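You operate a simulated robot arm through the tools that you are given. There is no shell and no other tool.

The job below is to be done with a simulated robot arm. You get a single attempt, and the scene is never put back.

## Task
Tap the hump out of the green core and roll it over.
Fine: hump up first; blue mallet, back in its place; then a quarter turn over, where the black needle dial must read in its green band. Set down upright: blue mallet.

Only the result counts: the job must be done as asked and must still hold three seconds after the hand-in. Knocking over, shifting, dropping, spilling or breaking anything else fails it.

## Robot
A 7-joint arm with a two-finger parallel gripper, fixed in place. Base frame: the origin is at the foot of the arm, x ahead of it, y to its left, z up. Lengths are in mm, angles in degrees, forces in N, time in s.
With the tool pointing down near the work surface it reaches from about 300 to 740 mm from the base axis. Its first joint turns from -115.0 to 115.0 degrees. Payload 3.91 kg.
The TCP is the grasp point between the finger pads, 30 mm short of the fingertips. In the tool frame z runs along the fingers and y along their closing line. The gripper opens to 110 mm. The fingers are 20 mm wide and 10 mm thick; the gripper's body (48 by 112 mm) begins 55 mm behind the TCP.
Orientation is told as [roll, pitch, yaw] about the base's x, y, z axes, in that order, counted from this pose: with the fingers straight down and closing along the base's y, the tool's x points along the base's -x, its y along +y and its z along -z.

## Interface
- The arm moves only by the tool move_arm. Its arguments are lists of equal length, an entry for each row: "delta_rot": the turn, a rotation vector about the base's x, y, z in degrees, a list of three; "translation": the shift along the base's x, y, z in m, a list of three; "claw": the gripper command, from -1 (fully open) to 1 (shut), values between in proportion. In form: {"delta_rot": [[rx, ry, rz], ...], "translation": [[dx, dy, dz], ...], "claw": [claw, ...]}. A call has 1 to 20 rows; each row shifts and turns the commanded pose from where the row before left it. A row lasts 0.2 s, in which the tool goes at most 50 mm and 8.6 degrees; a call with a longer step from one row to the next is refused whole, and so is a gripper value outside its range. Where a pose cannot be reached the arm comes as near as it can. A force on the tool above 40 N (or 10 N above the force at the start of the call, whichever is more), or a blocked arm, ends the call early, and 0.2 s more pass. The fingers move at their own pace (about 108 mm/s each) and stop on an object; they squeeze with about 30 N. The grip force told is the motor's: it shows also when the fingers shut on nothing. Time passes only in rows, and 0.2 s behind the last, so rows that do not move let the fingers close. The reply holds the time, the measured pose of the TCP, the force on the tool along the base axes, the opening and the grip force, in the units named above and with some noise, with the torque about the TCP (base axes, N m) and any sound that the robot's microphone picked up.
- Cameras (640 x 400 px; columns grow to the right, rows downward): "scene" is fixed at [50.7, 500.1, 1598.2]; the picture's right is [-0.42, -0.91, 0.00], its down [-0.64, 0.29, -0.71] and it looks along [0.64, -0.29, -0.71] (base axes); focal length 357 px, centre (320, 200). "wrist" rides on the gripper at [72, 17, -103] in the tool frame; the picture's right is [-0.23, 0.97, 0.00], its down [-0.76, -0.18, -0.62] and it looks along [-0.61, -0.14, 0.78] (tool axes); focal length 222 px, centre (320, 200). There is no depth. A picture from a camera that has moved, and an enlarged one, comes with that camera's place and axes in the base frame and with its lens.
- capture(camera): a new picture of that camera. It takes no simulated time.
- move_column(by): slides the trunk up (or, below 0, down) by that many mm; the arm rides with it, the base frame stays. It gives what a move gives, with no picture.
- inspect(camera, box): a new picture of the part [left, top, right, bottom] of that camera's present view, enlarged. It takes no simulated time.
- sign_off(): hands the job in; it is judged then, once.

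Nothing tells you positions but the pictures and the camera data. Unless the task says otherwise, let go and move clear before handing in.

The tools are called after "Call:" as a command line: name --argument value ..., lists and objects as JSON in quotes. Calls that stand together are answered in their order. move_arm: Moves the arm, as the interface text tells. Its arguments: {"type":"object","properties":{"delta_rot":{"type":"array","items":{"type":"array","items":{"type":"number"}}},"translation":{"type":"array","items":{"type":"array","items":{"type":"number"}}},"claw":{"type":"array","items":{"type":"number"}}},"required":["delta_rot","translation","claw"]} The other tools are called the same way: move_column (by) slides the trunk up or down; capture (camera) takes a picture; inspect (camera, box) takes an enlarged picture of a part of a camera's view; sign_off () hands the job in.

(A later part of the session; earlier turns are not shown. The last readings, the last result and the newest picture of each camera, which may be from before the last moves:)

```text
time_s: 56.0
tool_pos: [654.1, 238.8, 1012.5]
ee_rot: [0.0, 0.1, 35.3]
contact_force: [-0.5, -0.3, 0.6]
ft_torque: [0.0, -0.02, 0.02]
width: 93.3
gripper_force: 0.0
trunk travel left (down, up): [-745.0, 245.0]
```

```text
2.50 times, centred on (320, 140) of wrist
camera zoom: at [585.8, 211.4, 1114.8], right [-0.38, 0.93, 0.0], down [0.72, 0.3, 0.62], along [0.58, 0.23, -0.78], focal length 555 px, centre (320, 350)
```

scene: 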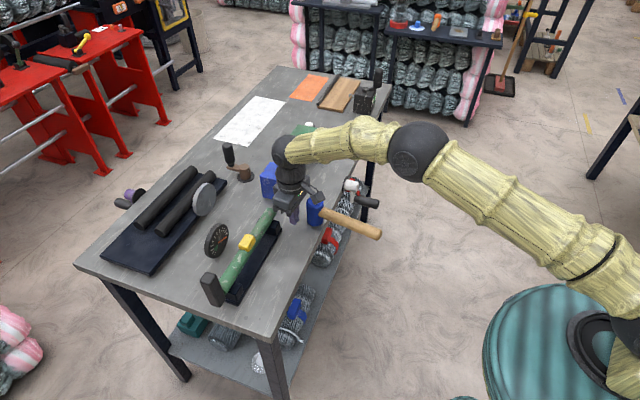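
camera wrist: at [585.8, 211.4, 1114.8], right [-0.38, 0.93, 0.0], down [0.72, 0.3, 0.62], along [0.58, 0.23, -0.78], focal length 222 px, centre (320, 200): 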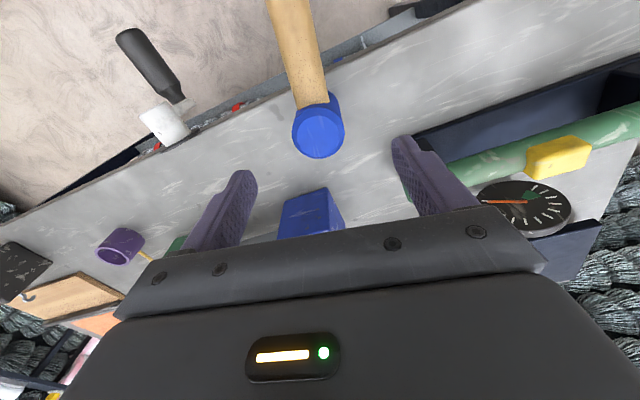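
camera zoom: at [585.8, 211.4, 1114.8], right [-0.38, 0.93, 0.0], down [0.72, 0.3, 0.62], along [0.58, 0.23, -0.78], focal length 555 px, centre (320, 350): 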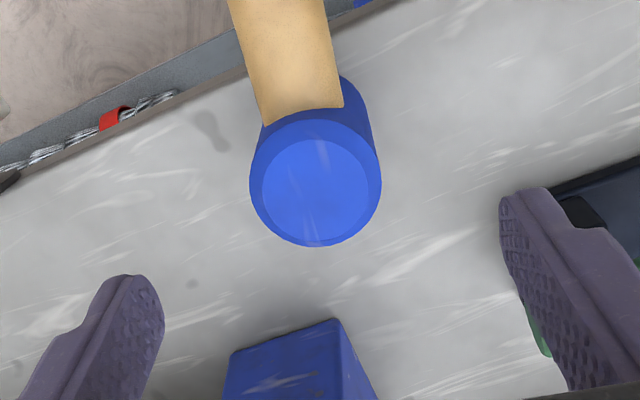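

Call:
move_arm --delta_rot '[[0, 0, 0], [0, 0, 0], [0, 0, 0], [0, 0, 0], [0, 0, 0]]' --translation '[[0.001, -0.0024, -0.02], [0, 0, -0.025], [0, 0, -0.025], [0, 0, -0.02], [0, 0, -0.012]]' --claw '[-0.7, -0.7, -0.7, -0.7, -0.7]'

Call:
inspect --camera "scene" --box '[270, 140, 390, 250]'

Call:
inspect --camera "wrist" --box '[220, 60, 420, 240]'

```text
time_s: 57.2
tool_pos: [656.7, 234.4, 909.4]
ee_rot: [-0.1, 0.1, 35.3]
contact_force: [0.7, -0.1, 0.8]
ft_torque: [-0.01, 0.02, 0.04]
width: 93.6
gripper_force: 0.0
trunk travel left (down, up): [-745.0, 245.0]
```

```text
3.64 times, centred on (330, 195) of scene
camera zoom: at [50.7, 500.1, 1598.2], right [-0.42, -0.91, 0.0], down [-0.64, 0.29, -0.71], along [0.64, -0.29, -0.71], focal length 1298 px, centre (284, 218)
```

zoom: 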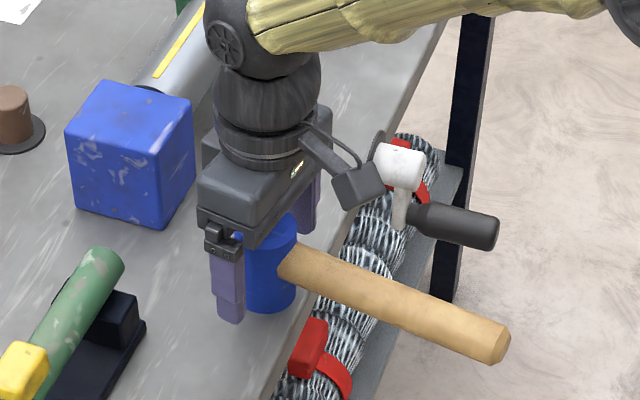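

```text
2.22 times, centred on (320, 150) of wrist
camera zoom: at [588.6, 208.1, 1011.9], right [-0.38, 0.93, 0.0], down [0.73, 0.3, 0.62], along [0.58, 0.23, -0.78], focal length 494 px, centre (320, 311)
```

zoom: 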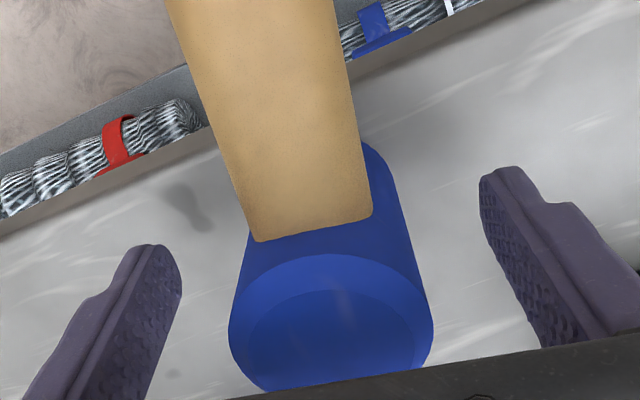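

Call:
move_arm --delta_rot '[[0, 0, 0], [0, 0, 0], [0, 0, 0], [0, 0, 0], [0, 0, 0]]' --translation '[[-0.0008, 0.0012, 0], [0, 0, 0], [0, 0, 0], [0, 0, 0], [0, 0, 0]]' --claw '[-0.2, 0.1, 0.5, 1, 1]'

Call:
inspect --camera "scene" --box '[270, 140, 390, 250]'

```text
time_s: 58.4
tool_pos: [654.5, 237.0, 909.9]
ee_rot: [-0.1, 0.0, 35.4]
contact_force: [1.4, 1.2, 0.5]
ft_torque: [0.1, -0.02, -0.03]
width: 43.8
gripper_force: 30.0
trunk travel left (down, up): [-745.0, 245.0]
```

```text
3.64 times, centred on (330, 195) of scene
camera zoom: at [50.7, 500.1, 1598.2], right [-0.42, -0.91, 0.0], down [-0.64, 0.29, -0.71], along [0.64, -0.29, -0.71], focal length 1298 px, centre (284, 218)
```

zoom: 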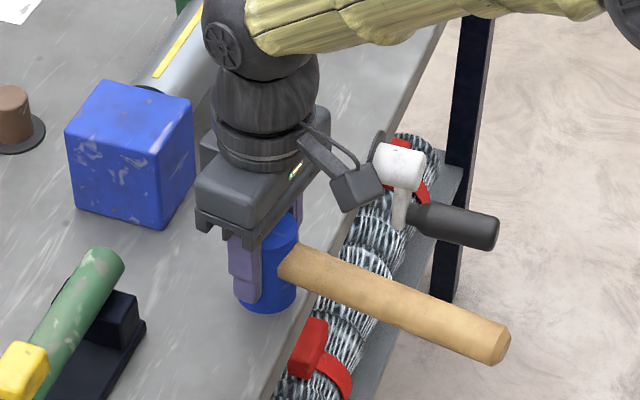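

Call:
move_arm --delta_rot '[[0, 0, 0], [0, 0, 0], [0, 0, 0], [0, 0, 0], [0, 0, 0]]' --translation '[[0, 0, 0], [0, 0, 0.005], [0, 0, 0.005], [0, 0, 0.005], [0, 0, 0.005]]' --claw '[1, 1, 1, 1, 1]'

Call:
inspect --camera "scene" --box '[270, 140, 390, 250]'

```text
time_s: 59.6
tool_pos: [654.1, 237.6, 929.1]
ee_rot: [-0.1, 0.2, 35.3]
contact_force: [0.4, -0.2, -4.2]
ft_torque: [0.02, -0.02, 0.03]
width: 43.5
gripper_force: 30.2
trunk travel left (down, up): [-745.0, 245.0]
```

```text
3.64 times, centred on (330, 195) of scene
camera zoom: at [50.7, 500.1, 1598.2], right [-0.42, -0.91, 0.0], down [-0.64, 0.29, -0.71], along [0.64, -0.29, -0.71], focal length 1298 px, centre (284, 218)
```

zoom: 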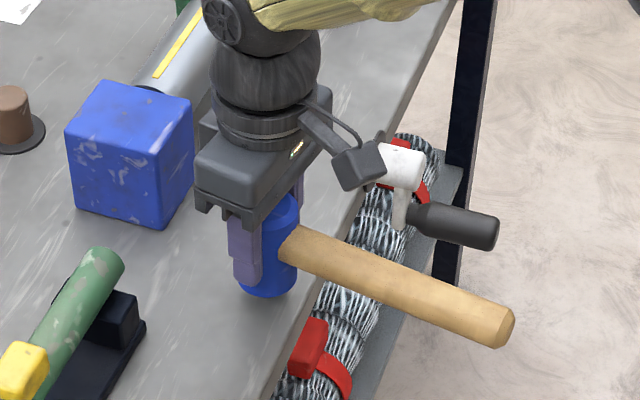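

Call:
move_arm --delta_rot '[[0, 0, 0], [0, 0, 0], [0, 0, 0], [0, 0, 0], [0, 0, 0], [0, 0, 0], [0, 0, 0], [0, 0, 0], [0, 0, 0], [0, 0, 0], [0, 0, 0], [0, 0, 0]]' --translation '[[0, 0, 0.015], [0, 0, 0.025], [0, 0, 0.03], [0, 0, 0.03], [-0.005, 0.015, 0], [-0.009, 0.029, 0], [-0.009, 0.029, 0], [-0.009, 0.029, 0], [-0.009, 0.029, 0], [-0.009, 0.029, 0], [-0.009, 0.029, 0], [-0.004, 0.0176, 0]]' --claw '[1, 1, 1, 1, 1, 1, 1, 1, 1, 1, 1, 1]'

Call:
capture --camera "scene"

Call:
inspect --camera "scene" --box '[190, 180, 320, 310]'

Call:
capture --camera "wrist"

```text
time_s: 62.2
tool_pos: [591.7, 445.4, 1031.8]
ee_rot: [0.0, 0.1, 35.3]
contact_force: [-0.1, 0.5, -3.6]
ft_torque: [-0.01, -0.03, -0.02]
width: 43.7
gripper_force: 30.0
trunk travel left (down, up): [-745.0, 245.0]
```

```text
taken
```

scene: 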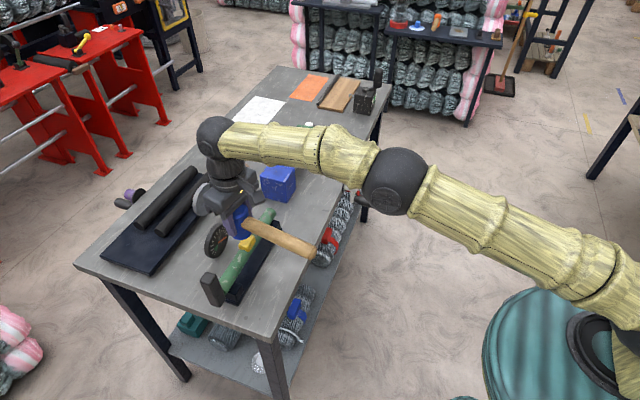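

```text
3.08 times, centred on (255, 245) of scene
camera zoom: at [50.7, 500.1, 1598.2], right [-0.42, -0.91, 0.0], down [-0.64, 0.29, -0.71], along [0.64, -0.29, -0.71], focal length 1098 px, centre (520, 62)
```

zoom: 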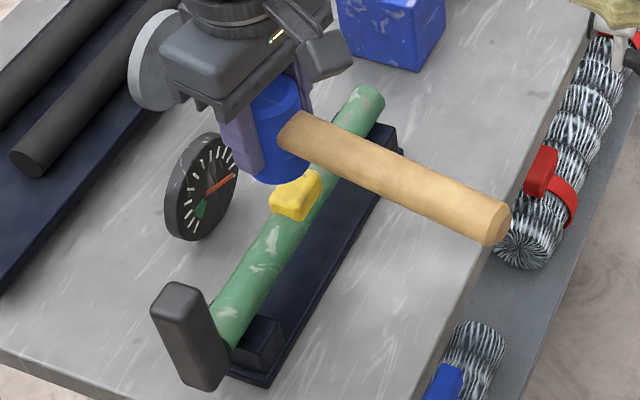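

```text
taken
camera wrist: at [523.2, 417.4, 1133.7], right [-0.38, 0.93, 0.0], down [0.72, 0.3, 0.62], along [0.58, 0.23, -0.78], focal length 222 px, centre (320, 200)
```

wrist: 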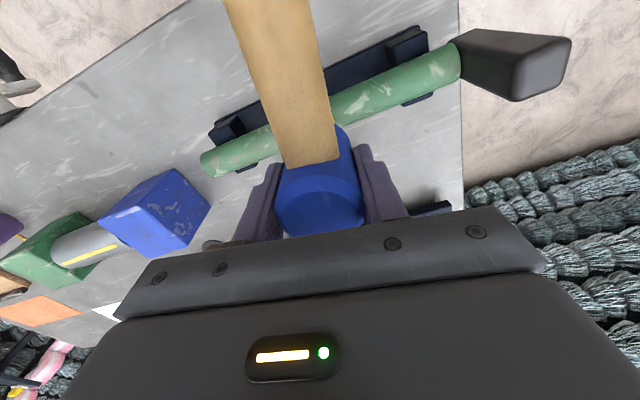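

The mallet head is above the lump. First tap: moderate speed, then look at the dial.

Call:
move_arm --delta_rot '[[0, 0, 0], [0, 0, 0], [0, 0, 0], [0, 0, 0]]' --translation '[[-0.0015, -0.003, 0], [0, 0, -0.03], [0, 0, -0.03], [0, 0, 0.04]]' --claw '[1, 1, 1, 1]'

Call:
inspect --camera "scene" --box '[190, 180, 320, 310]'

```text
time_s: 63.2
tool_pos: [590.3, 440.0, 1008.8]
ee_rot: [-0.1, 0.1, 35.3]
contact_force: [-0.7, 0.4, -3.0]
ft_torque: [0.04, -0.06, 0.01]
width: 43.7
gripper_force: 29.7
trunk travel left (down, up): [-745.0, 245.0]
```

```text
3.08 times, centred on (255, 245) of scene
camera zoom: at [50.7, 500.1, 1598.2], right [-0.42, -0.91, 0.0], down [-0.64, 0.29, -0.71], along [0.64, -0.29, -0.71], focal length 1098 px, centre (520, 62)
```

zoom: 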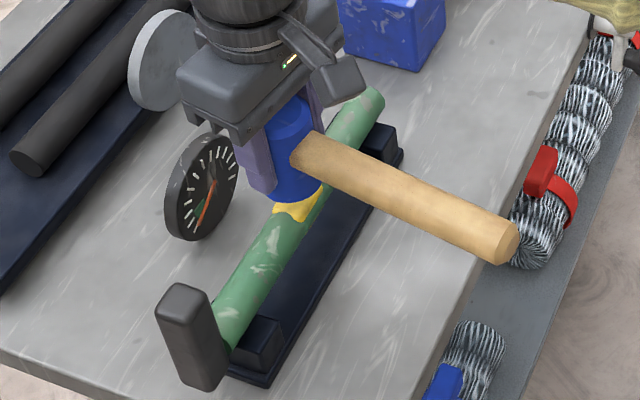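

Call:
inspect --camera "scene" --box '[200, 220, 240, 262]'

Call:
move_arm --delta_rot '[[0, 0, 0], [0, 0, 0]]' --translation '[[0, 0, 0.03], [0, 0, 0.01]]' --claw '[1, 1]'

Call:
inspect --camera "scene" --box '[190, 200, 290, 300]'

Call:
inspect --camera "scene" --box '[200, 220, 240, 262]'

```text
9.52 times, centred on (220, 241) of scene
camera zoom: at [50.7, 500.1, 1598.2], right [-0.42, -0.91, 0.0], down [-0.64, 0.29, -0.71], along [0.64, -0.29, -0.71], focal length 3399 px, centre (1272, -190)
```

zoom: 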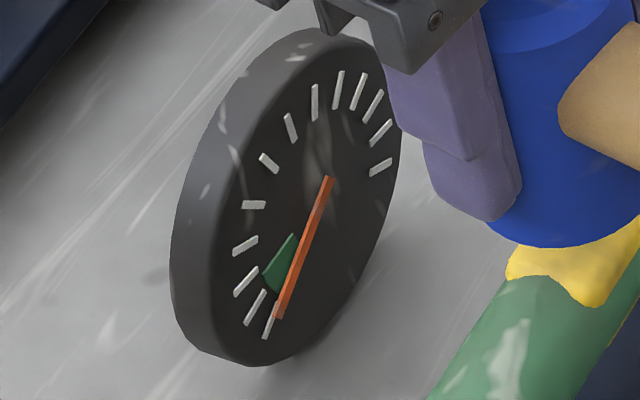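

```text
time_s: 63.8
tool_pos: [590.2, 440.4, 1048.0]
ee_rot: [-0.1, 0.2, 35.3]
contact_force: [0.2, -0.8, -3.9]
ft_torque: [0.0, -0.02, 0.02]
width: 43.4
gripper_force: 30.3
trunk travel left (down, up): [-745.0, 245.0]
```

```text
4.00 times, centred on (240, 250) of scene
camera zoom: at [50.7, 500.1, 1598.2], right [-0.42, -0.91, 0.0], down [-0.64, 0.29, -0.71], along [0.64, -0.29, -0.71], focal length 1428 px, centre (640, 0)
```

zoom: 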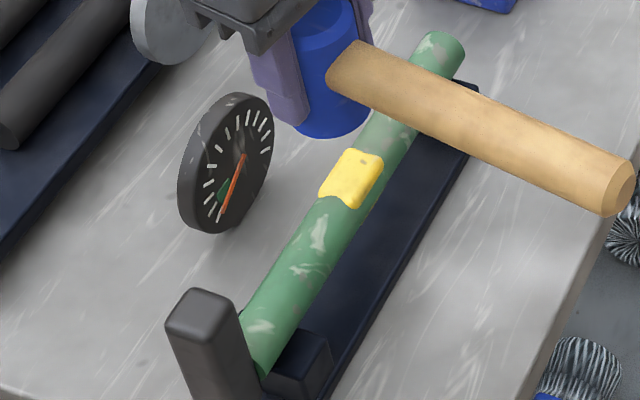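

```text
9.52 times, centred on (220, 241) of scene
camera zoom: at [50.7, 500.1, 1598.2], right [-0.42, -0.91, 0.0], down [-0.64, 0.29, -0.71], along [0.64, -0.29, -0.71], focal length 3399 px, centre (1272, -190)
```

zoom: 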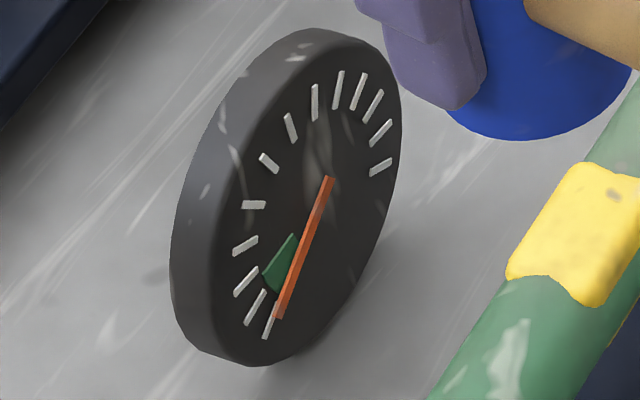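

One tap flattened the lump a lot, and the needle dropped to the low end next to the green band. I'll take the mallet back to its place now, correcting for the small earlier shift, before judging the dial after the turn.

Call:
move_arm --delta_rot '[[0, 0, 0], [0, 0, 0], [0, 0, 0.75], [0, 0, 0.75], [0, 0, 0.75], [0, 0, 0.75], [0, 0, 0.75], [0, 0, 0.75], [0, 0, 0], [0, 0, 0], [0, 0, 0], [0, 0, 0], [0, 0, 0]]' --translation '[[0, 0, -0.013], [0.004, -0.012, 0], [0.0093, -0.0273, 0], [0.0093, -0.0273, 0], [0.0093, -0.0273, 0], [0.0093, -0.0273, 0], [0.0093, -0.0273, 0], [0.0093, -0.0273, 0], [0.0093, -0.0247, 0], [0, 0, -0.025], [0, 0, -0.03], [0, 0, -0.03], [0, 0, -0.015]]' --claw '[1, 1, 1, 1, 1, 1, 1, 1, 1, 1, 1, 1, 1]'

Call:
inspect --camera "scene" --box '[290, 180, 390, 245]'

Call:
inspect --camera "scene" --box '[190, 200, 290, 300]'

```text
time_s: 66.6
tool_pos: [658.3, 240.8, 936.0]
ee_rot: [-0.1, 0.0, 39.8]
contact_force: [-0.3, -0.2, -3.2]
ft_torque: [0.0, -0.01, 0.02]
width: 43.7
gripper_force: 29.9
trunk travel left (down, up): [-745.0, 245.0]
```

```text
6.15 times, centred on (340, 212) of scene
camera zoom: at [50.7, 500.1, 1598.2], right [-0.42, -0.91, 0.0], down [-0.64, 0.29, -0.71], along [0.64, -0.29, -0.71], focal length 2196 px, centre (197, 123)
```

zoom: 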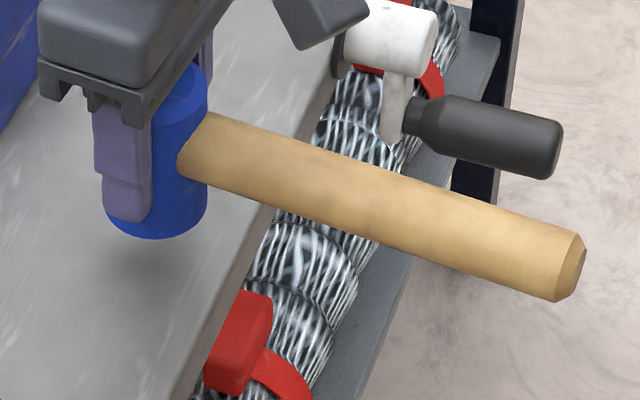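

```text
4.00 times, centred on (240, 250) of scene
camera zoom: at [50.7, 500.1, 1598.2], right [-0.42, -0.91, 0.0], down [-0.64, 0.29, -0.71], along [0.64, -0.29, -0.71], focal length 1428 px, centre (640, 0)
```

zoom: 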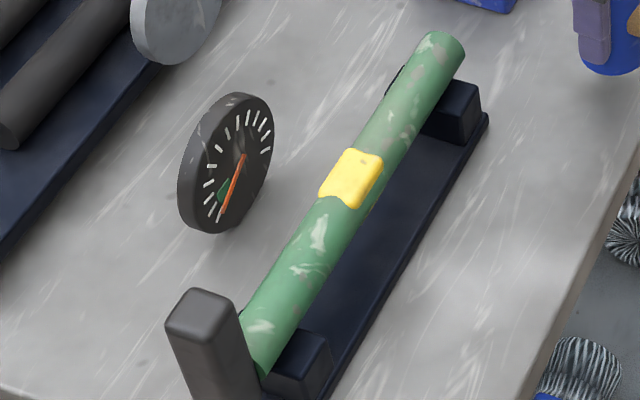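

Call:
move_arm --delta_rot '[[0, 0, 0], [0, 0, 0], [0, 0, 0], [0, 0, 0], [0, 0, 0], [0, 0, 0]]' --translation '[[0, 0, -0.01], [0, 0, -0.01], [0, 0, -0.003], [0, 0, -0.002], [0, 0, -0.002], [0, 0, 0]]' --claw '[1, 1, 1, 1, 1, 1]'

Call:
inspect --camera "scene" --box '[290, 180, 390, 245]'

```text
time_s: 68.0
tool_pos: [660.6, 240.9, 909.0]
ee_rot: [-0.1, 0.1, 39.8]
contact_force: [0.0, -0.2, -3.9]
ft_torque: [0.03, -0.06, 0.05]
width: 43.5
gripper_force: 30.2
trunk travel left (down, up): [-745.0, 245.0]
```

```text
6.15 times, centred on (340, 212) of scene
camera zoom: at [50.7, 500.1, 1598.2], right [-0.42, -0.91, 0.0], down [-0.64, 0.29, -0.71], along [0.64, -0.29, -0.71], focal length 2196 px, centre (197, 123)
```

zoom: 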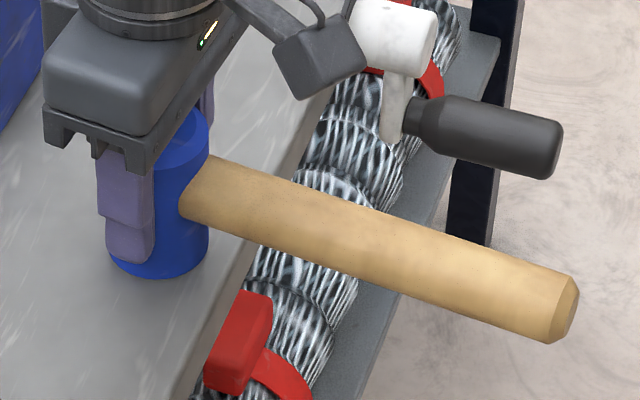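

Call:
move_arm --delta_rot '[[0, 0, 0], [0, 0, 0], [0, 0, 0]]' --translation '[[0, 0, -0.0012], [0, 0, -0.0012], [0, 0, 0]]' --claw '[1, 1, 1]'

```text
time_s: 68.8
tool_pos: [660.1, 240.6, 908.6]
ee_rot: [-0.2, 0.0, 39.8]
contact_force: [1.0, 1.1, 4.4]
ft_torque: [0.21, -0.1, -0.01]
width: 43.5
gripper_force: 30.2
trunk travel left (down, up): [-745.0, 245.0]
```

Contact with the table. I'll release gently, rise clear and check the mallet.

Call:
move_arm --delta_rot '[[0, 0, 0], [0, 0, 0], [0, 0, 0], [0, 0, 0], [0, 0, 0], [0, 0, 0], [0, 0, 0]]' --translation '[[0, 0, 0], [0, 0, 0], [0, 0, 0], [0, 0, 0.02], [0, 0, 0.03], [0, 0, 0.04], [0, 0, 0.03]]' --claw '[0.1, -0.2, -0.6, -0.7, -0.7, -0.7, -0.7]'

Call:
inspect --camera "scene" --box '[290, 180, 390, 245]'

Call:
capture --camera "wrist"

```text
time_s: 70.4
tool_pos: [658.5, 238.9, 1028.8]
ee_rot: [-0.1, 0.1, 39.7]
contact_force: [-0.2, -0.5, -0.9]
ft_torque: [-0.02, 0.0, 0.05]
width: 93.3
gripper_force: 0.1
trunk travel left (down, up): [-745.0, 245.0]
```

```text
6.15 times, centred on (340, 212) of scene
camera zoom: at [50.7, 500.1, 1598.2], right [-0.42, -0.91, 0.0], down [-0.64, 0.29, -0.71], along [0.64, -0.29, -0.71], focal length 2196 px, centre (197, 123)
```

zoom: 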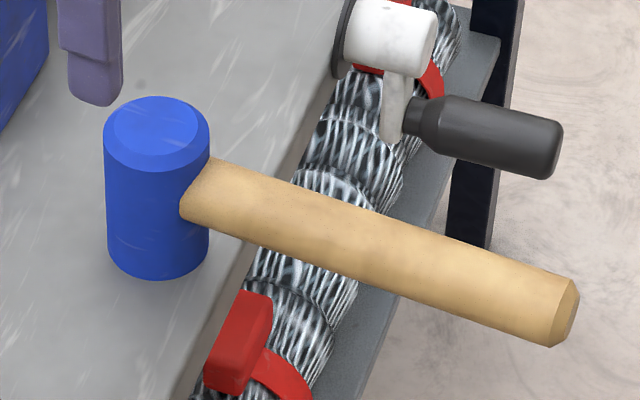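

```text
taken
camera wrist: at [593.3, 207.4, 1131.1], right [-0.45, 0.89, 0.0], down [0.7, 0.35, 0.62], along [0.56, 0.28, -0.78], focal length 222 px, centre (320, 200)
```

wrist: 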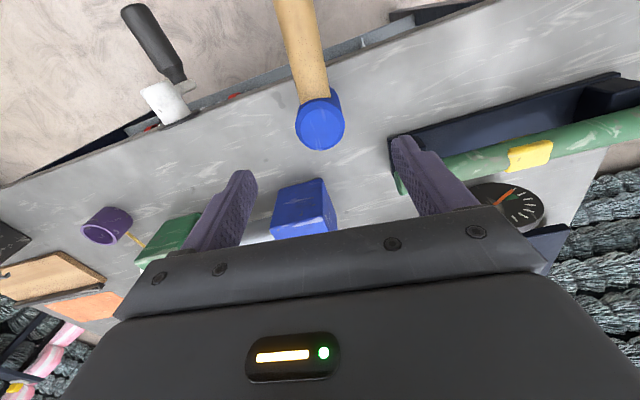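

The mallet is back in place almost pixel-exact. Now a closer look at the dial from the wrist camera.

Call:
inspect --camera "wrist" --box '[470, 175, 560, 235]'

Call:
inspect --camera "scene" --box '[203, 222, 233, 260]'

```text
6.67 times, centred on (515, 205) of wrist
camera zoom: at [593.3, 207.4, 1131.1], right [-0.45, 0.89, 0.0], down [0.7, 0.35, 0.62], along [0.56, 0.28, -0.78], focal length 1481 px, centre (-980, 167)
```

zoom: 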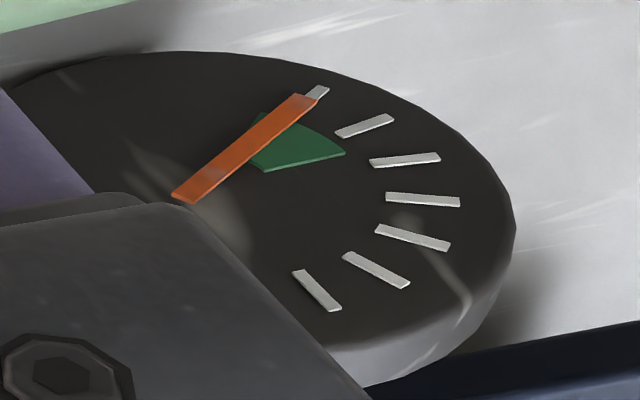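

```text
10.53 times, centred on (218, 241) of scene
camera zoom: at [50.7, 500.1, 1598.2], right [-0.42, -0.91, 0.0], down [-0.64, 0.29, -0.71], along [0.64, -0.29, -0.71], focal length 3757 px, centre (1394, -232)
```

zoom: 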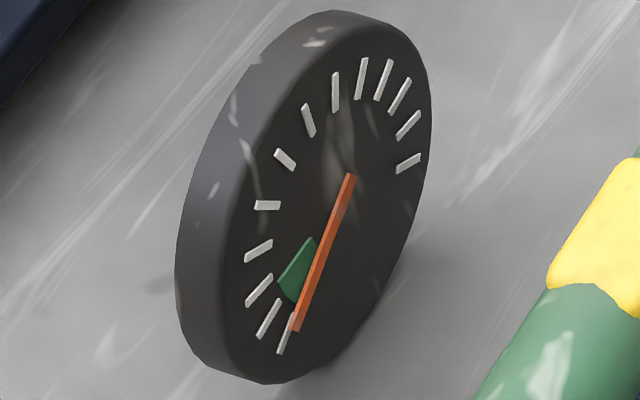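

Needle sits at the low edge of the green. I'll now return to the lever: turn the tool back to −45° while moving inward, then come above the upright lever.

Call:
move_arm --delta_rot '[[0, 0, -8.5], [0, 0, -8.5], [0, 0, -8.5], [0, 0, -8.5], [0, 0, -8.5], [0, 0, -8.5], [0, 0, -8.5], [0, 0, -8.5], [0, 0, -8.5], [0, 0, -8.5]]' --translation '[[-0.0158, 0.0161, 0.004], [-0.0158, 0.0161, 0.004], [-0.0158, 0.0161, 0.004], [-0.0158, 0.0161, 0.004], [-0.0158, 0.0161, 0.004], [-0.0158, 0.0161, 0.004], [-0.0158, 0.0161, 0.004], [-0.0158, 0.0161, 0.004], [-0.0158, 0.0161, 0.004], [-0.0158, 0.0161, 0.0]]' --claw '[-0.5, -0.2, 0.1, 0.1, 0.1, 0.1, 0.1, 0.1, 0.1, 0.1]'

Call:
move_arm --delta_rot '[[0, 0, 0], [0, 0, 0], [0, 0, 0], [0, 0, 0]]' --translation '[[-0.008, 0.027, 0], [-0.008, 0.027, 0], [-0.008, 0.027, 0], [-0.008, 0.027, 0]]' --claw '[0.1, 0.1, 0.1, 0.1]'

Call:
capture --camera "wrist"

Call:
capture --camera "scene"

```text
time_s: 72.6
tool_pos: [498.6, 399.4, 1060.6]
ee_rot: [0.0, 0.1, -45.2]
contact_force: [-0.5, 0.7, 0.5]
ft_torque: [0.0, -0.01, 0.02]
width: 49.3
gripper_force: 0.0
trunk travel left (down, up): [-745.0, 245.0]
```

```text
time_s: 73.6
tool_pos: [469.5, 510.9, 1061.7]
ee_rot: [-0.2, 0.2, -45.2]
contact_force: [-0.2, 1.7, 0.0]
ft_torque: [-0.01, -0.02, 0.04]
width: 49.8
gripper_force: 0.0
trunk travel left (down, up): [-745.0, 245.0]
```

```text
taken
camera wrist: at [430.8, 574.2, 1164.5], right [0.85, 0.52, 0.0], down [0.41, -0.67, 0.62], along [0.32, -0.53, -0.78], focal length 222 px, centre (320, 200)
```

wrist: 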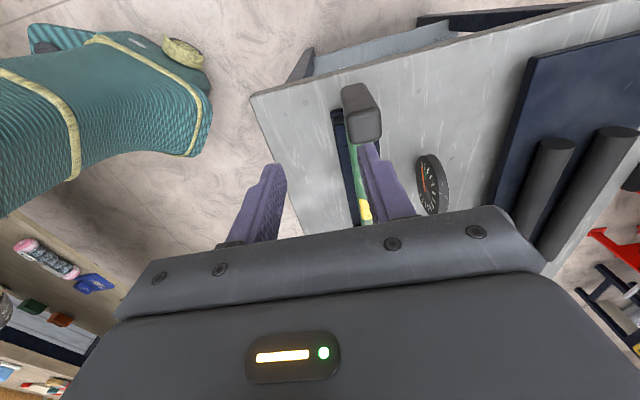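

```text
taken
```

scene: 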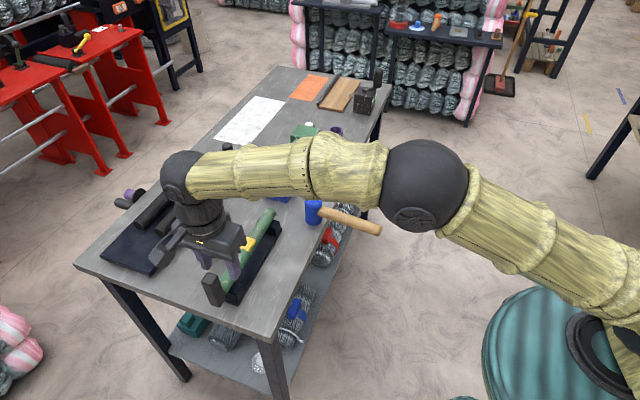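

Call:
move_arm --delta_rot '[[0, 0, 0], [0, 0, 0], [0, 0, 0], [0, 0, 0], [0, 0, 0], [0, 0, 0], [0, 0, 0]]' --translation '[[0.011, 0.015, 0], [0.011, 0.0145, 0], [0, 0, -0.02], [0, 0, -0.02], [0, 0, -0.02], [0, 0, -0.022], [0, 0, 0]]' --claw '[0.1, 0.1, 0.1, 0.1, 0.1, 0.1, 0.4]'

Call:
inspect --camera "wrist" --box '[240, 110, 420, 240]'

Call:
inspect --camera "scene" --box '[190, 200, 290, 310]'

```text
time_s: 75.2
tool_pos: [491.4, 537.5, 982.2]
ee_rot: [0.0, 0.1, -45.1]
contact_force: [0.1, 0.0, -0.6]
ft_torque: [-0.01, 0.02, 0.01]
width: 33.1
gripper_force: 0.1
trunk travel left (down, up): [-745.0, 245.0]
```

```text
3.08 times, centred on (330, 175) of wrist
camera zoom: at [453.2, 602.1, 1084.7], right [0.85, 0.53, 0.0], down [0.41, -0.67, 0.62], along [0.33, -0.53, -0.78], focal length 684 px, centre (289, 277)
```

zoom: 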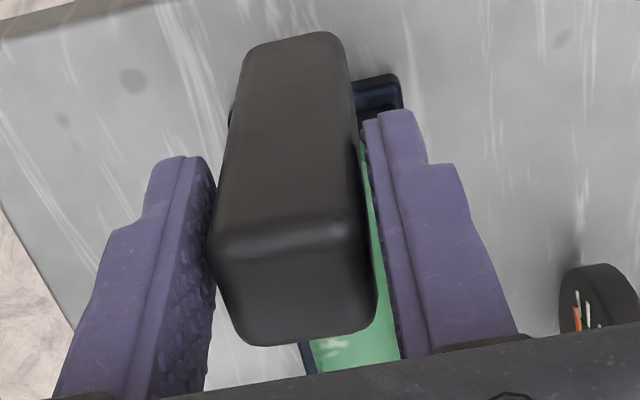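

```text
3.64 times, centred on (240, 255) of scene
camera zoom: at [50.7, 500.1, 1598.2], right [-0.42, -0.91, 0.0], down [-0.64, 0.29, -0.71], along [0.64, -0.29, -0.71], focal length 1298 px, centre (611, 0)
```

zoom: 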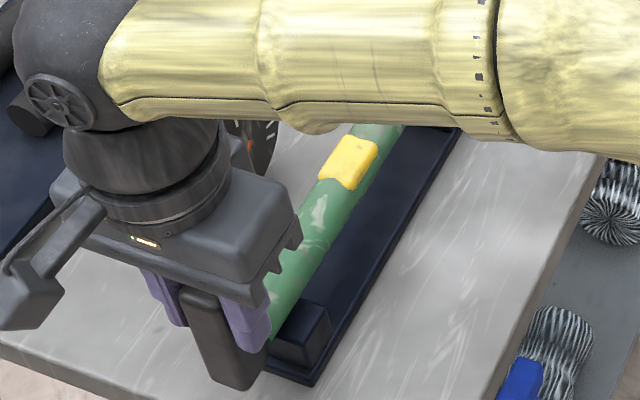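

The fork is around the lever. I'll roll it toward the robot side along the arc in small steps, watching force and the dial.

Call:
move_arm --delta_rot '[[2.96, -2.91, 0], [2.96, -2.91, 0], [2.96, -2.91, 0], [2.96, -2.91, 0], [2.96, -2.91, 0], [2.96, -2.91, 0], [2.96, -2.91, 0]]' --translation '[[-0.0032, -0.00325, -0.00016], [-0.00318, -0.00324, -0.0005], [-0.00314, -0.0032, -0.00082], [-0.0031, -0.00315, -0.00115], [-0.00303, -0.00308, -0.00146], [-0.00294, -0.003, -0.00177], [-0.00285, -0.0029, -0.00207]]' --claw '[0.4, 0.4, 0.4, 0.4, 0.4, 0.4, 0.4]'

Call:
inspect --camera "wrist" --box '[240, 110, 420, 240]'

Call:
inspect --camera "scene" --box '[190, 200, 290, 310]'

```text
time_s: 76.8
tool_pos: [468.7, 517.9, 973.9]
ee_rot: [29.0, 0.4, -45.1]
contact_force: [0.2, -0.8, 0.2]
ft_torque: [-0.03, 0.01, 0.02]
width: 33.2
gripper_force: 0.4
trunk travel left (down, up): [-745.0, 245.0]
```

```text
3.08 times, centred on (330, 175) of wrist
camera zoom: at [394.2, 543.4, 1072.3], right [0.77, 0.44, 0.47], down [0.22, -0.86, 0.45], along [0.61, -0.24, -0.76], focal length 684 px, centre (289, 277)
```

zoom: 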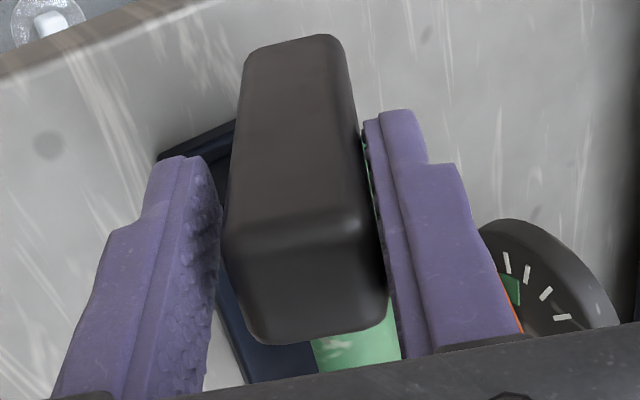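

```text
3.64 times, centred on (240, 255) of scene
camera zoom: at [50.7, 500.1, 1598.2], right [-0.42, -0.91, 0.0], down [-0.64, 0.29, -0.71], along [0.64, -0.29, -0.71], focal length 1298 px, centre (611, 0)
```

zoom: 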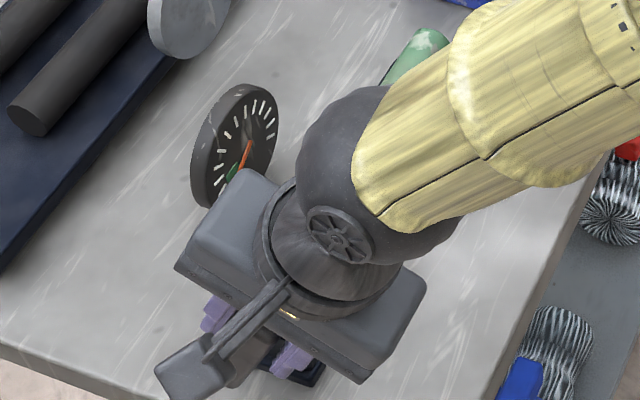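

Call:
move_arm --delta_rot '[[2.96, -2.91, 0], [2.96, -2.91, 0], [2.96, -2.91, 0], [2.96, -2.91, 0], [2.96, -2.91, 0], [2.96, -2.91, 0], [2.96, -2.91, 0]]' --translation '[[-0.00274, -0.00279, -0.00236], [-0.00261, -0.00265, -0.00263], [-0.00247, -0.00251, -0.0029], [-0.00232, -0.00236, -0.00315], [-0.00215, -0.00219, -0.00337], [-0.00198, -0.00201, -0.00359], [-0.00179, -0.00182, -0.00379]]' --claw '[0.4, 0.4, 0.4, 0.4, 0.4, 0.4, 0.4]'

Call:
inspect --camera "wrist" --box '[240, 110, 420, 240]'

Call:
inspect --camera "scene" --box '[190, 200, 290, 310]'

Call:
inspect --camera "scene" --box '[203, 222, 233, 260]'

```text
time_s: 78.4
tool_pos: [455.4, 500.2, 951.0]
ee_rot: [58.1, 0.7, -44.9]
contact_force: [0.2, -0.6, -0.2]
ft_torque: [-0.01, -0.02, -0.01]
width: 32.9
gripper_force: 0.4
trunk travel left (down, up): [-745.0, 245.0]
```

```text
3.08 times, centred on (330, 175) of wrist
camera zoom: at [348.8, 495.1, 1020.7], right [0.53, 0.2, 0.82], down [0.1, -0.98, 0.17], along [0.84, -0.01, -0.54], focal length 684 px, centre (289, 277)
```

zoom: 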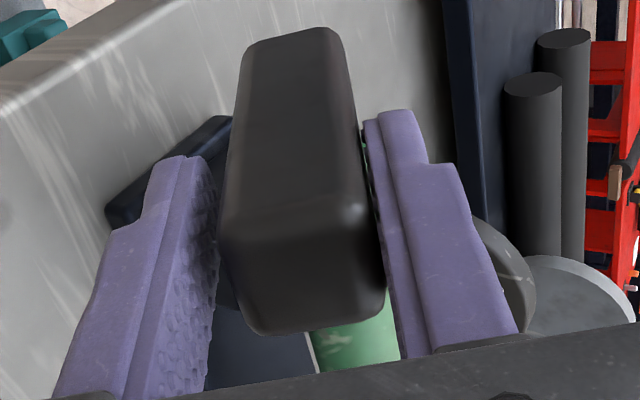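

```text
3.64 times, centred on (240, 255) of scene
camera zoom: at [50.7, 500.1, 1598.2], right [-0.42, -0.91, 0.0], down [-0.64, 0.29, -0.71], along [0.64, -0.29, -0.71], focal length 1298 px, centre (611, 0)
```

zoom: 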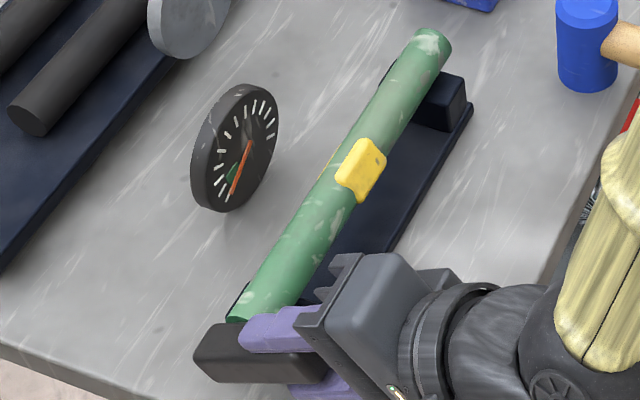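

```text
10.53 times, centred on (218, 241) of scene
camera zoom: at [50.7, 500.1, 1598.2], right [-0.42, -0.91, 0.0], down [-0.64, 0.29, -0.71], along [0.64, -0.29, -0.71], focal length 3757 px, centre (1394, -232)
```

zoom: 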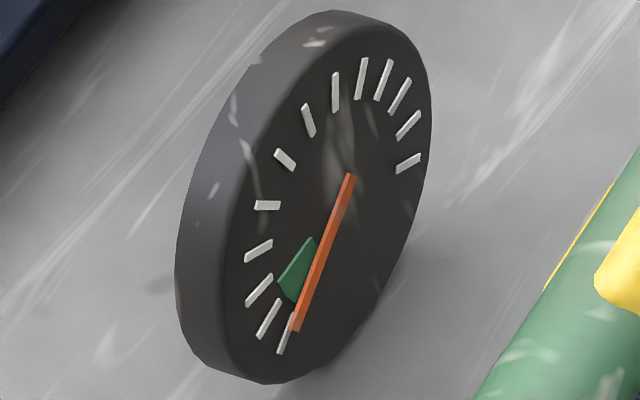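

With the lump tapped, the needle stays in the same spot near the band while rolling. I'll continue toward the quarter turn, keeping the gripper body above the table.

Call:
move_arm --delta_rot '[[2.64, -2.59, 0], [2.64, -2.59, 0], [2.64, -2.59, 0], [2.64, -2.59, 0]]' --translation '[[-0.00142, -0.00145, -0.00352], [-0.00127, -0.00129, -0.00365], [-0.00109, -0.00111, -0.00375], [-0.00093, -0.00094, -0.00385]]' --claw '[0.4, 0.4, 0.4, 0.4]'

Call:
inspect --camera "wrist" --box '[240, 110, 420, 240]'

Call:
inspect --camera "scene" --box '[190, 220, 310, 340]'

```text
time_s: 79.4
tool_pos: [449.9, 495.5, 936.9]
ee_rot: [72.9, 0.7, -44.7]
contact_force: [0.2, -0.4, -0.3]
ft_torque: [0.01, 0.0, -0.02]
width: 32.8
gripper_force: 0.1
trunk travel left (down, up): [-745.0, 245.0]
```

```text
3.08 times, centred on (330, 175) of wrist
camera zoom: at [332.9, 480.3, 983.6], right [0.37, 0.04, 0.93], down [0.09, -1.0, 0.0], along [0.92, 0.08, -0.37], focal length 684 px, centre (289, 277)
```

zoom: 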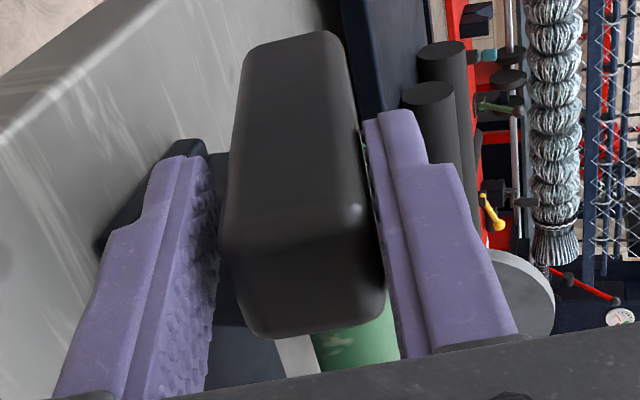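

```text
3.33 times, centred on (250, 280) of scene
camera zoom: at [50.7, 500.1, 1598.2], right [-0.42, -0.91, 0.0], down [-0.64, 0.29, -0.71], along [0.64, -0.29, -0.71], focal length 1190 px, centre (553, -67)
```

zoom: 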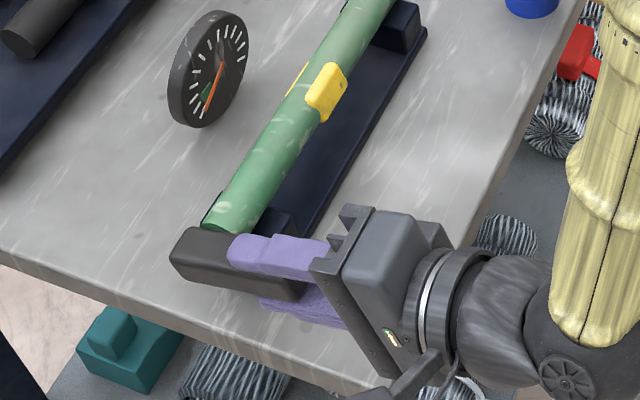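

Call:
move_arm --delta_rot '[[2.64, -2.59, 0], [2.64, -2.59, 0], [2.64, -2.59, 0]]' --translation '[[-0.00075, -0.00076, -0.00392], [-0.00057, -0.00058, -0.00398], [-0.00039, -0.00039, -0.00403]]' --claw '[0.4, 0.4, 0.4]'

Call:
inspect --camera "wrist" --box '[240, 110, 420, 240]'

Call:
inspect --camera "scene" --box '[190, 220, 310, 340]'

```text
time_s: 80.2
tool_pos: [449.9, 493.7, 923.3]
ee_rot: [84.0, 0.8, -44.6]
contact_force: [1.0, 0.5, 0.8]
ft_torque: [0.01, -0.01, -0.02]
width: 33.3
gripper_force: 0.3
trunk travel left (down, up): [-745.0, 245.0]
```

```text
3.08 times, centred on (330, 175) of wrist
camera zoom: at [327.4, 472.5, 952.1], right [0.24, -0.1, 0.97], down [0.09, -0.99, -0.12], along [0.97, 0.12, -0.23], focal length 684 px, centre (289, 277)
```

zoom: 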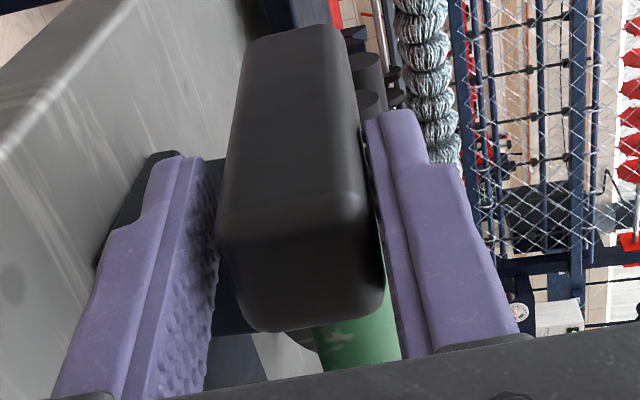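

```text
3.33 times, centred on (250, 280) of scene
camera zoom: at [50.7, 500.1, 1598.2], right [-0.42, -0.91, 0.0], down [-0.64, 0.29, -0.71], along [0.64, -0.29, -0.71], focal length 1190 px, centre (553, -67)
```

zoom: 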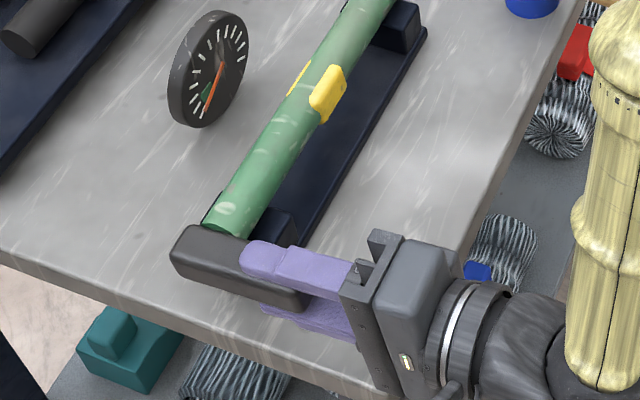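

Call:
move_arm --delta_rot '[[0, 0, 0], [0, 0, 0], [0, 0, 0]]' --translation '[[0, 0, -0.0018], [0, 0, -0.0018], [0, 0, 0]]' --claw '[0.4, 0.4, 0.4]'

Call:
inspect --camera "wrist" --box '[240, 110, 420, 240]'

Call:
inspect --camera "scene" --box '[200, 270, 270, 320]'

```text
time_s: 81.0
tool_pos: [448.2, 493.6, 921.2]
ee_rot: [84.1, 0.7, -44.5]
contact_force: [0.3, -0.3, 1.5]
ft_torque: [0.04, -0.04, 0.02]
width: 33.8
gripper_force: 0.9
trunk travel left (down, up): [-745.0, 245.0]
```

```text
3.08 times, centred on (330, 175) of wrist
camera zoom: at [326.6, 472.6, 949.2], right [0.24, -0.1, 0.97], down [0.09, -0.99, -0.12], along [0.97, 0.12, -0.23], focal length 684 px, centre (289, 277)
```

zoom: 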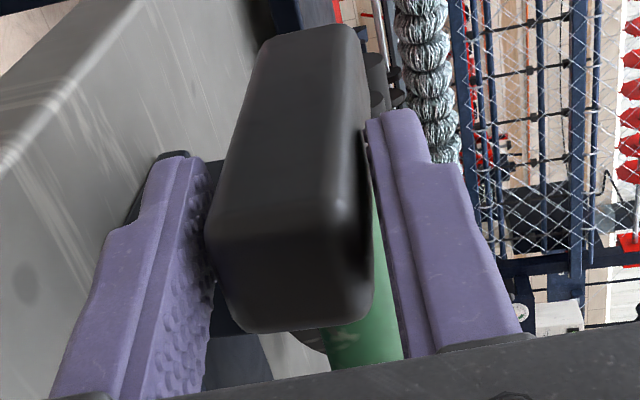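

```text
8.00 times, centred on (235, 295) of scene
camera zoom: at [50.7, 500.1, 1598.2], right [-0.42, -0.91, 0.0], down [-0.64, 0.29, -0.71], along [0.64, -0.29, -0.71], focal length 2855 px, centre (1000, -560)
```

zoom: 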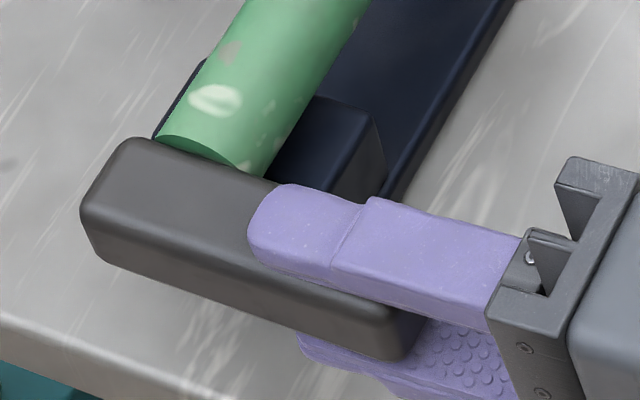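

The lever is now about level (≈88° from upright). I'll open the fork and back straight out, then look.

Call:
move_arm --delta_rot '[[0, 0, 0], [0, 0, 0], [0, 0, 0], [0, 0, 0], [0, 0, 0], [0, 0, 0], [0, 0, 0]]' --translation '[[0, 0, 0], [0, 0, 0], [-0.0139, -0.0142, 0.0021], [-0.0139, -0.0142, 0.0021], [-0.0139, -0.0142, 0.0021], [-0.0139, -0.0142, 0.0021], [-0.0139, -0.0142, 0.01]]' --claw '[0.2, 0.1, 0.1, 0.1, 0.1, 0.1, 0.1]'

Call:
inspect --camera "scene" --box '[190, 200, 290, 310]'

Call:
inspect --camera "scene" --box '[230, 225, 280, 265]'

Call:
capture --camera "wrist"

Call:
capture --camera "scene"

```text
time_s: 82.6
tool_pos: [378.8, 422.7, 939.4]
ee_rot: [84.0, 0.8, -44.5]
contact_force: [0.9, 0.0, 0.1]
ft_torque: [0.01, 0.0, 0.0]
width: 49.4
gripper_force: 0.1
trunk travel left (down, up): [-745.0, 245.0]
```

```text
3.64 times, centred on (240, 255) of scene
camera zoom: at [50.7, 500.1, 1598.2], right [-0.42, -0.91, 0.0], down [-0.64, 0.29, -0.71], along [0.64, -0.29, -0.71], focal length 1298 px, centre (611, 0)
```

zoom: 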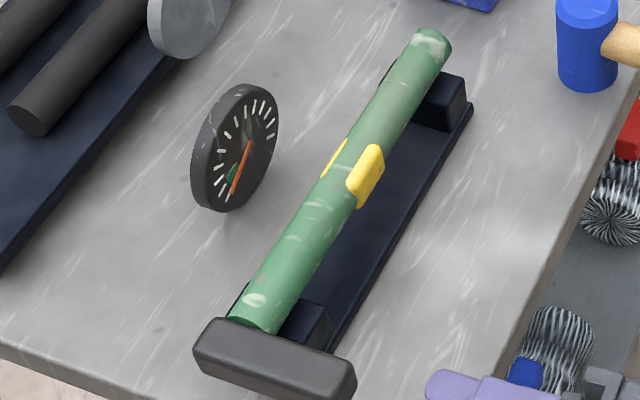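

```text
10.00 times, centred on (255, 245) of scene
camera zoom: at [50.7, 500.1, 1598.2], right [-0.42, -0.91, 0.0], down [-0.64, 0.29, -0.71], along [0.64, -0.29, -0.71], focal length 3569 px, centre (970, -250)
```

zoom: 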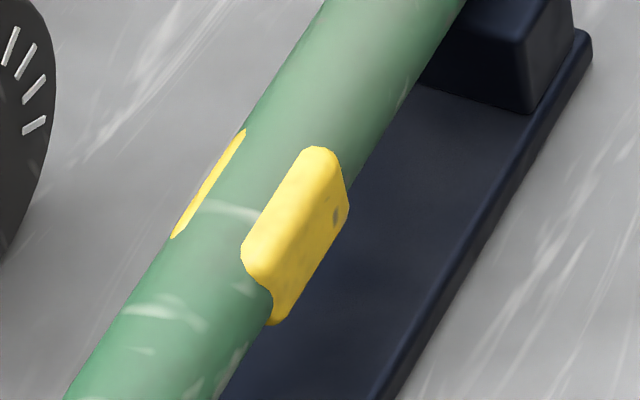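

```text
taken
camera wrist: at [256.4, 401.4, 967.9], right [0.24, -0.09, 0.97], down [0.09, -0.99, -0.12], along [0.97, 0.12, -0.23], focal length 222 px, centre (320, 200)
```

wrist: 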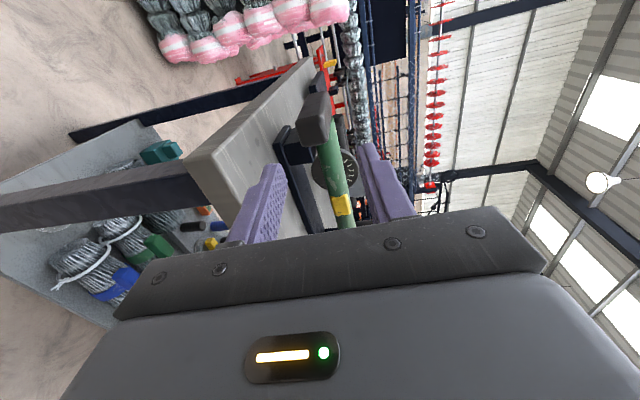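

```text
taken
```

scene: 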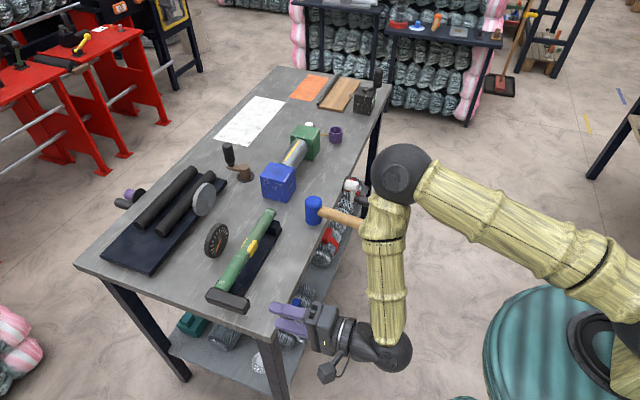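

Call:
inspect --camera "scene" --box '[203, 222, 233, 260]'

Call:
inspect --camera "wrist" --box '[290, 80, 390, 220]'

```text
10.53 times, centred on (218, 241) of scene
camera zoom: at [50.7, 500.1, 1598.2], right [-0.42, -0.91, 0.0], down [-0.64, 0.29, -0.71], along [0.64, -0.29, -0.71], focal length 3757 px, centre (1394, -232)
```

zoom: 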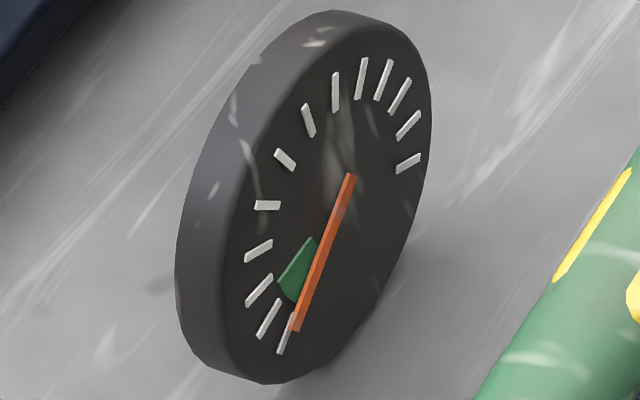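

```text
2.86 times, centred on (340, 150) of wrist
camera zoom: at [256.4, 401.4, 967.9], right [0.24, -0.09, 0.97], down [0.09, -0.99, -0.12], along [0.97, 0.12, -0.23], focal length 635 px, centre (263, 343)
```

zoom: 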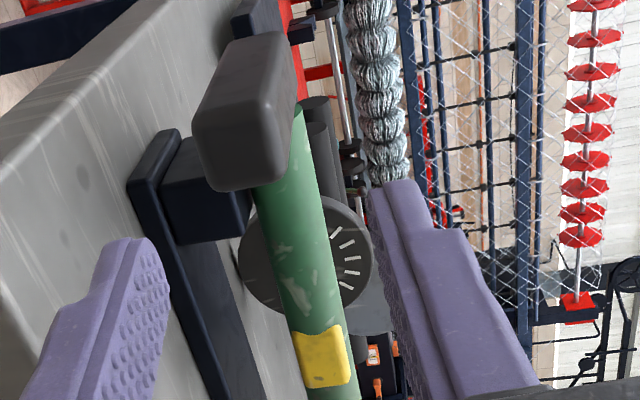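

The needle hasn't moved with the turn. I need a squarer view of the dial to be sure it's in the green, so I'll raise the arm and look over the core at it.

Call:
move_arm --delta_rot '[[-2.85, 2.8, 0], [-2.85, 2.8, 0], [-2.85, 2.8, 0], [-2.85, 2.8, 0], [-2.85, 2.8, 0]]' --translation '[[0, 0, 0.04], [0, 0, 0.04], [0, 0, 0.04], [0, 0, 0.04], [0, 0, 0.04]]' --claw '[-0.5, -1, -1, -1, -1]'

Call:
capture --camera "wrist"

```text
time_s: 83.8
tool_pos: [374.8, 424.7, 1139.5]
ee_rot: [63.9, 0.7, -44.8]
contact_force: [-0.4, 0.2, -0.1]
ft_torque: [-0.02, 0.0, 0.01]
width: 109.9
gripper_force: 0.0
trunk travel left (down, up): [-745.0, 245.0]
```

```text
taken
camera wrist: at [265.6, 415.2, 1201.5], right [0.47, 0.14, 0.87], down [0.09, -0.99, 0.11], along [0.88, 0.03, -0.48], focal length 222 px, centre (320, 200)
```

wrist: 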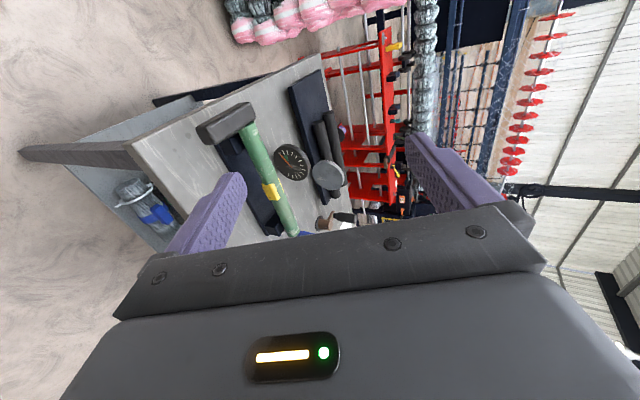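

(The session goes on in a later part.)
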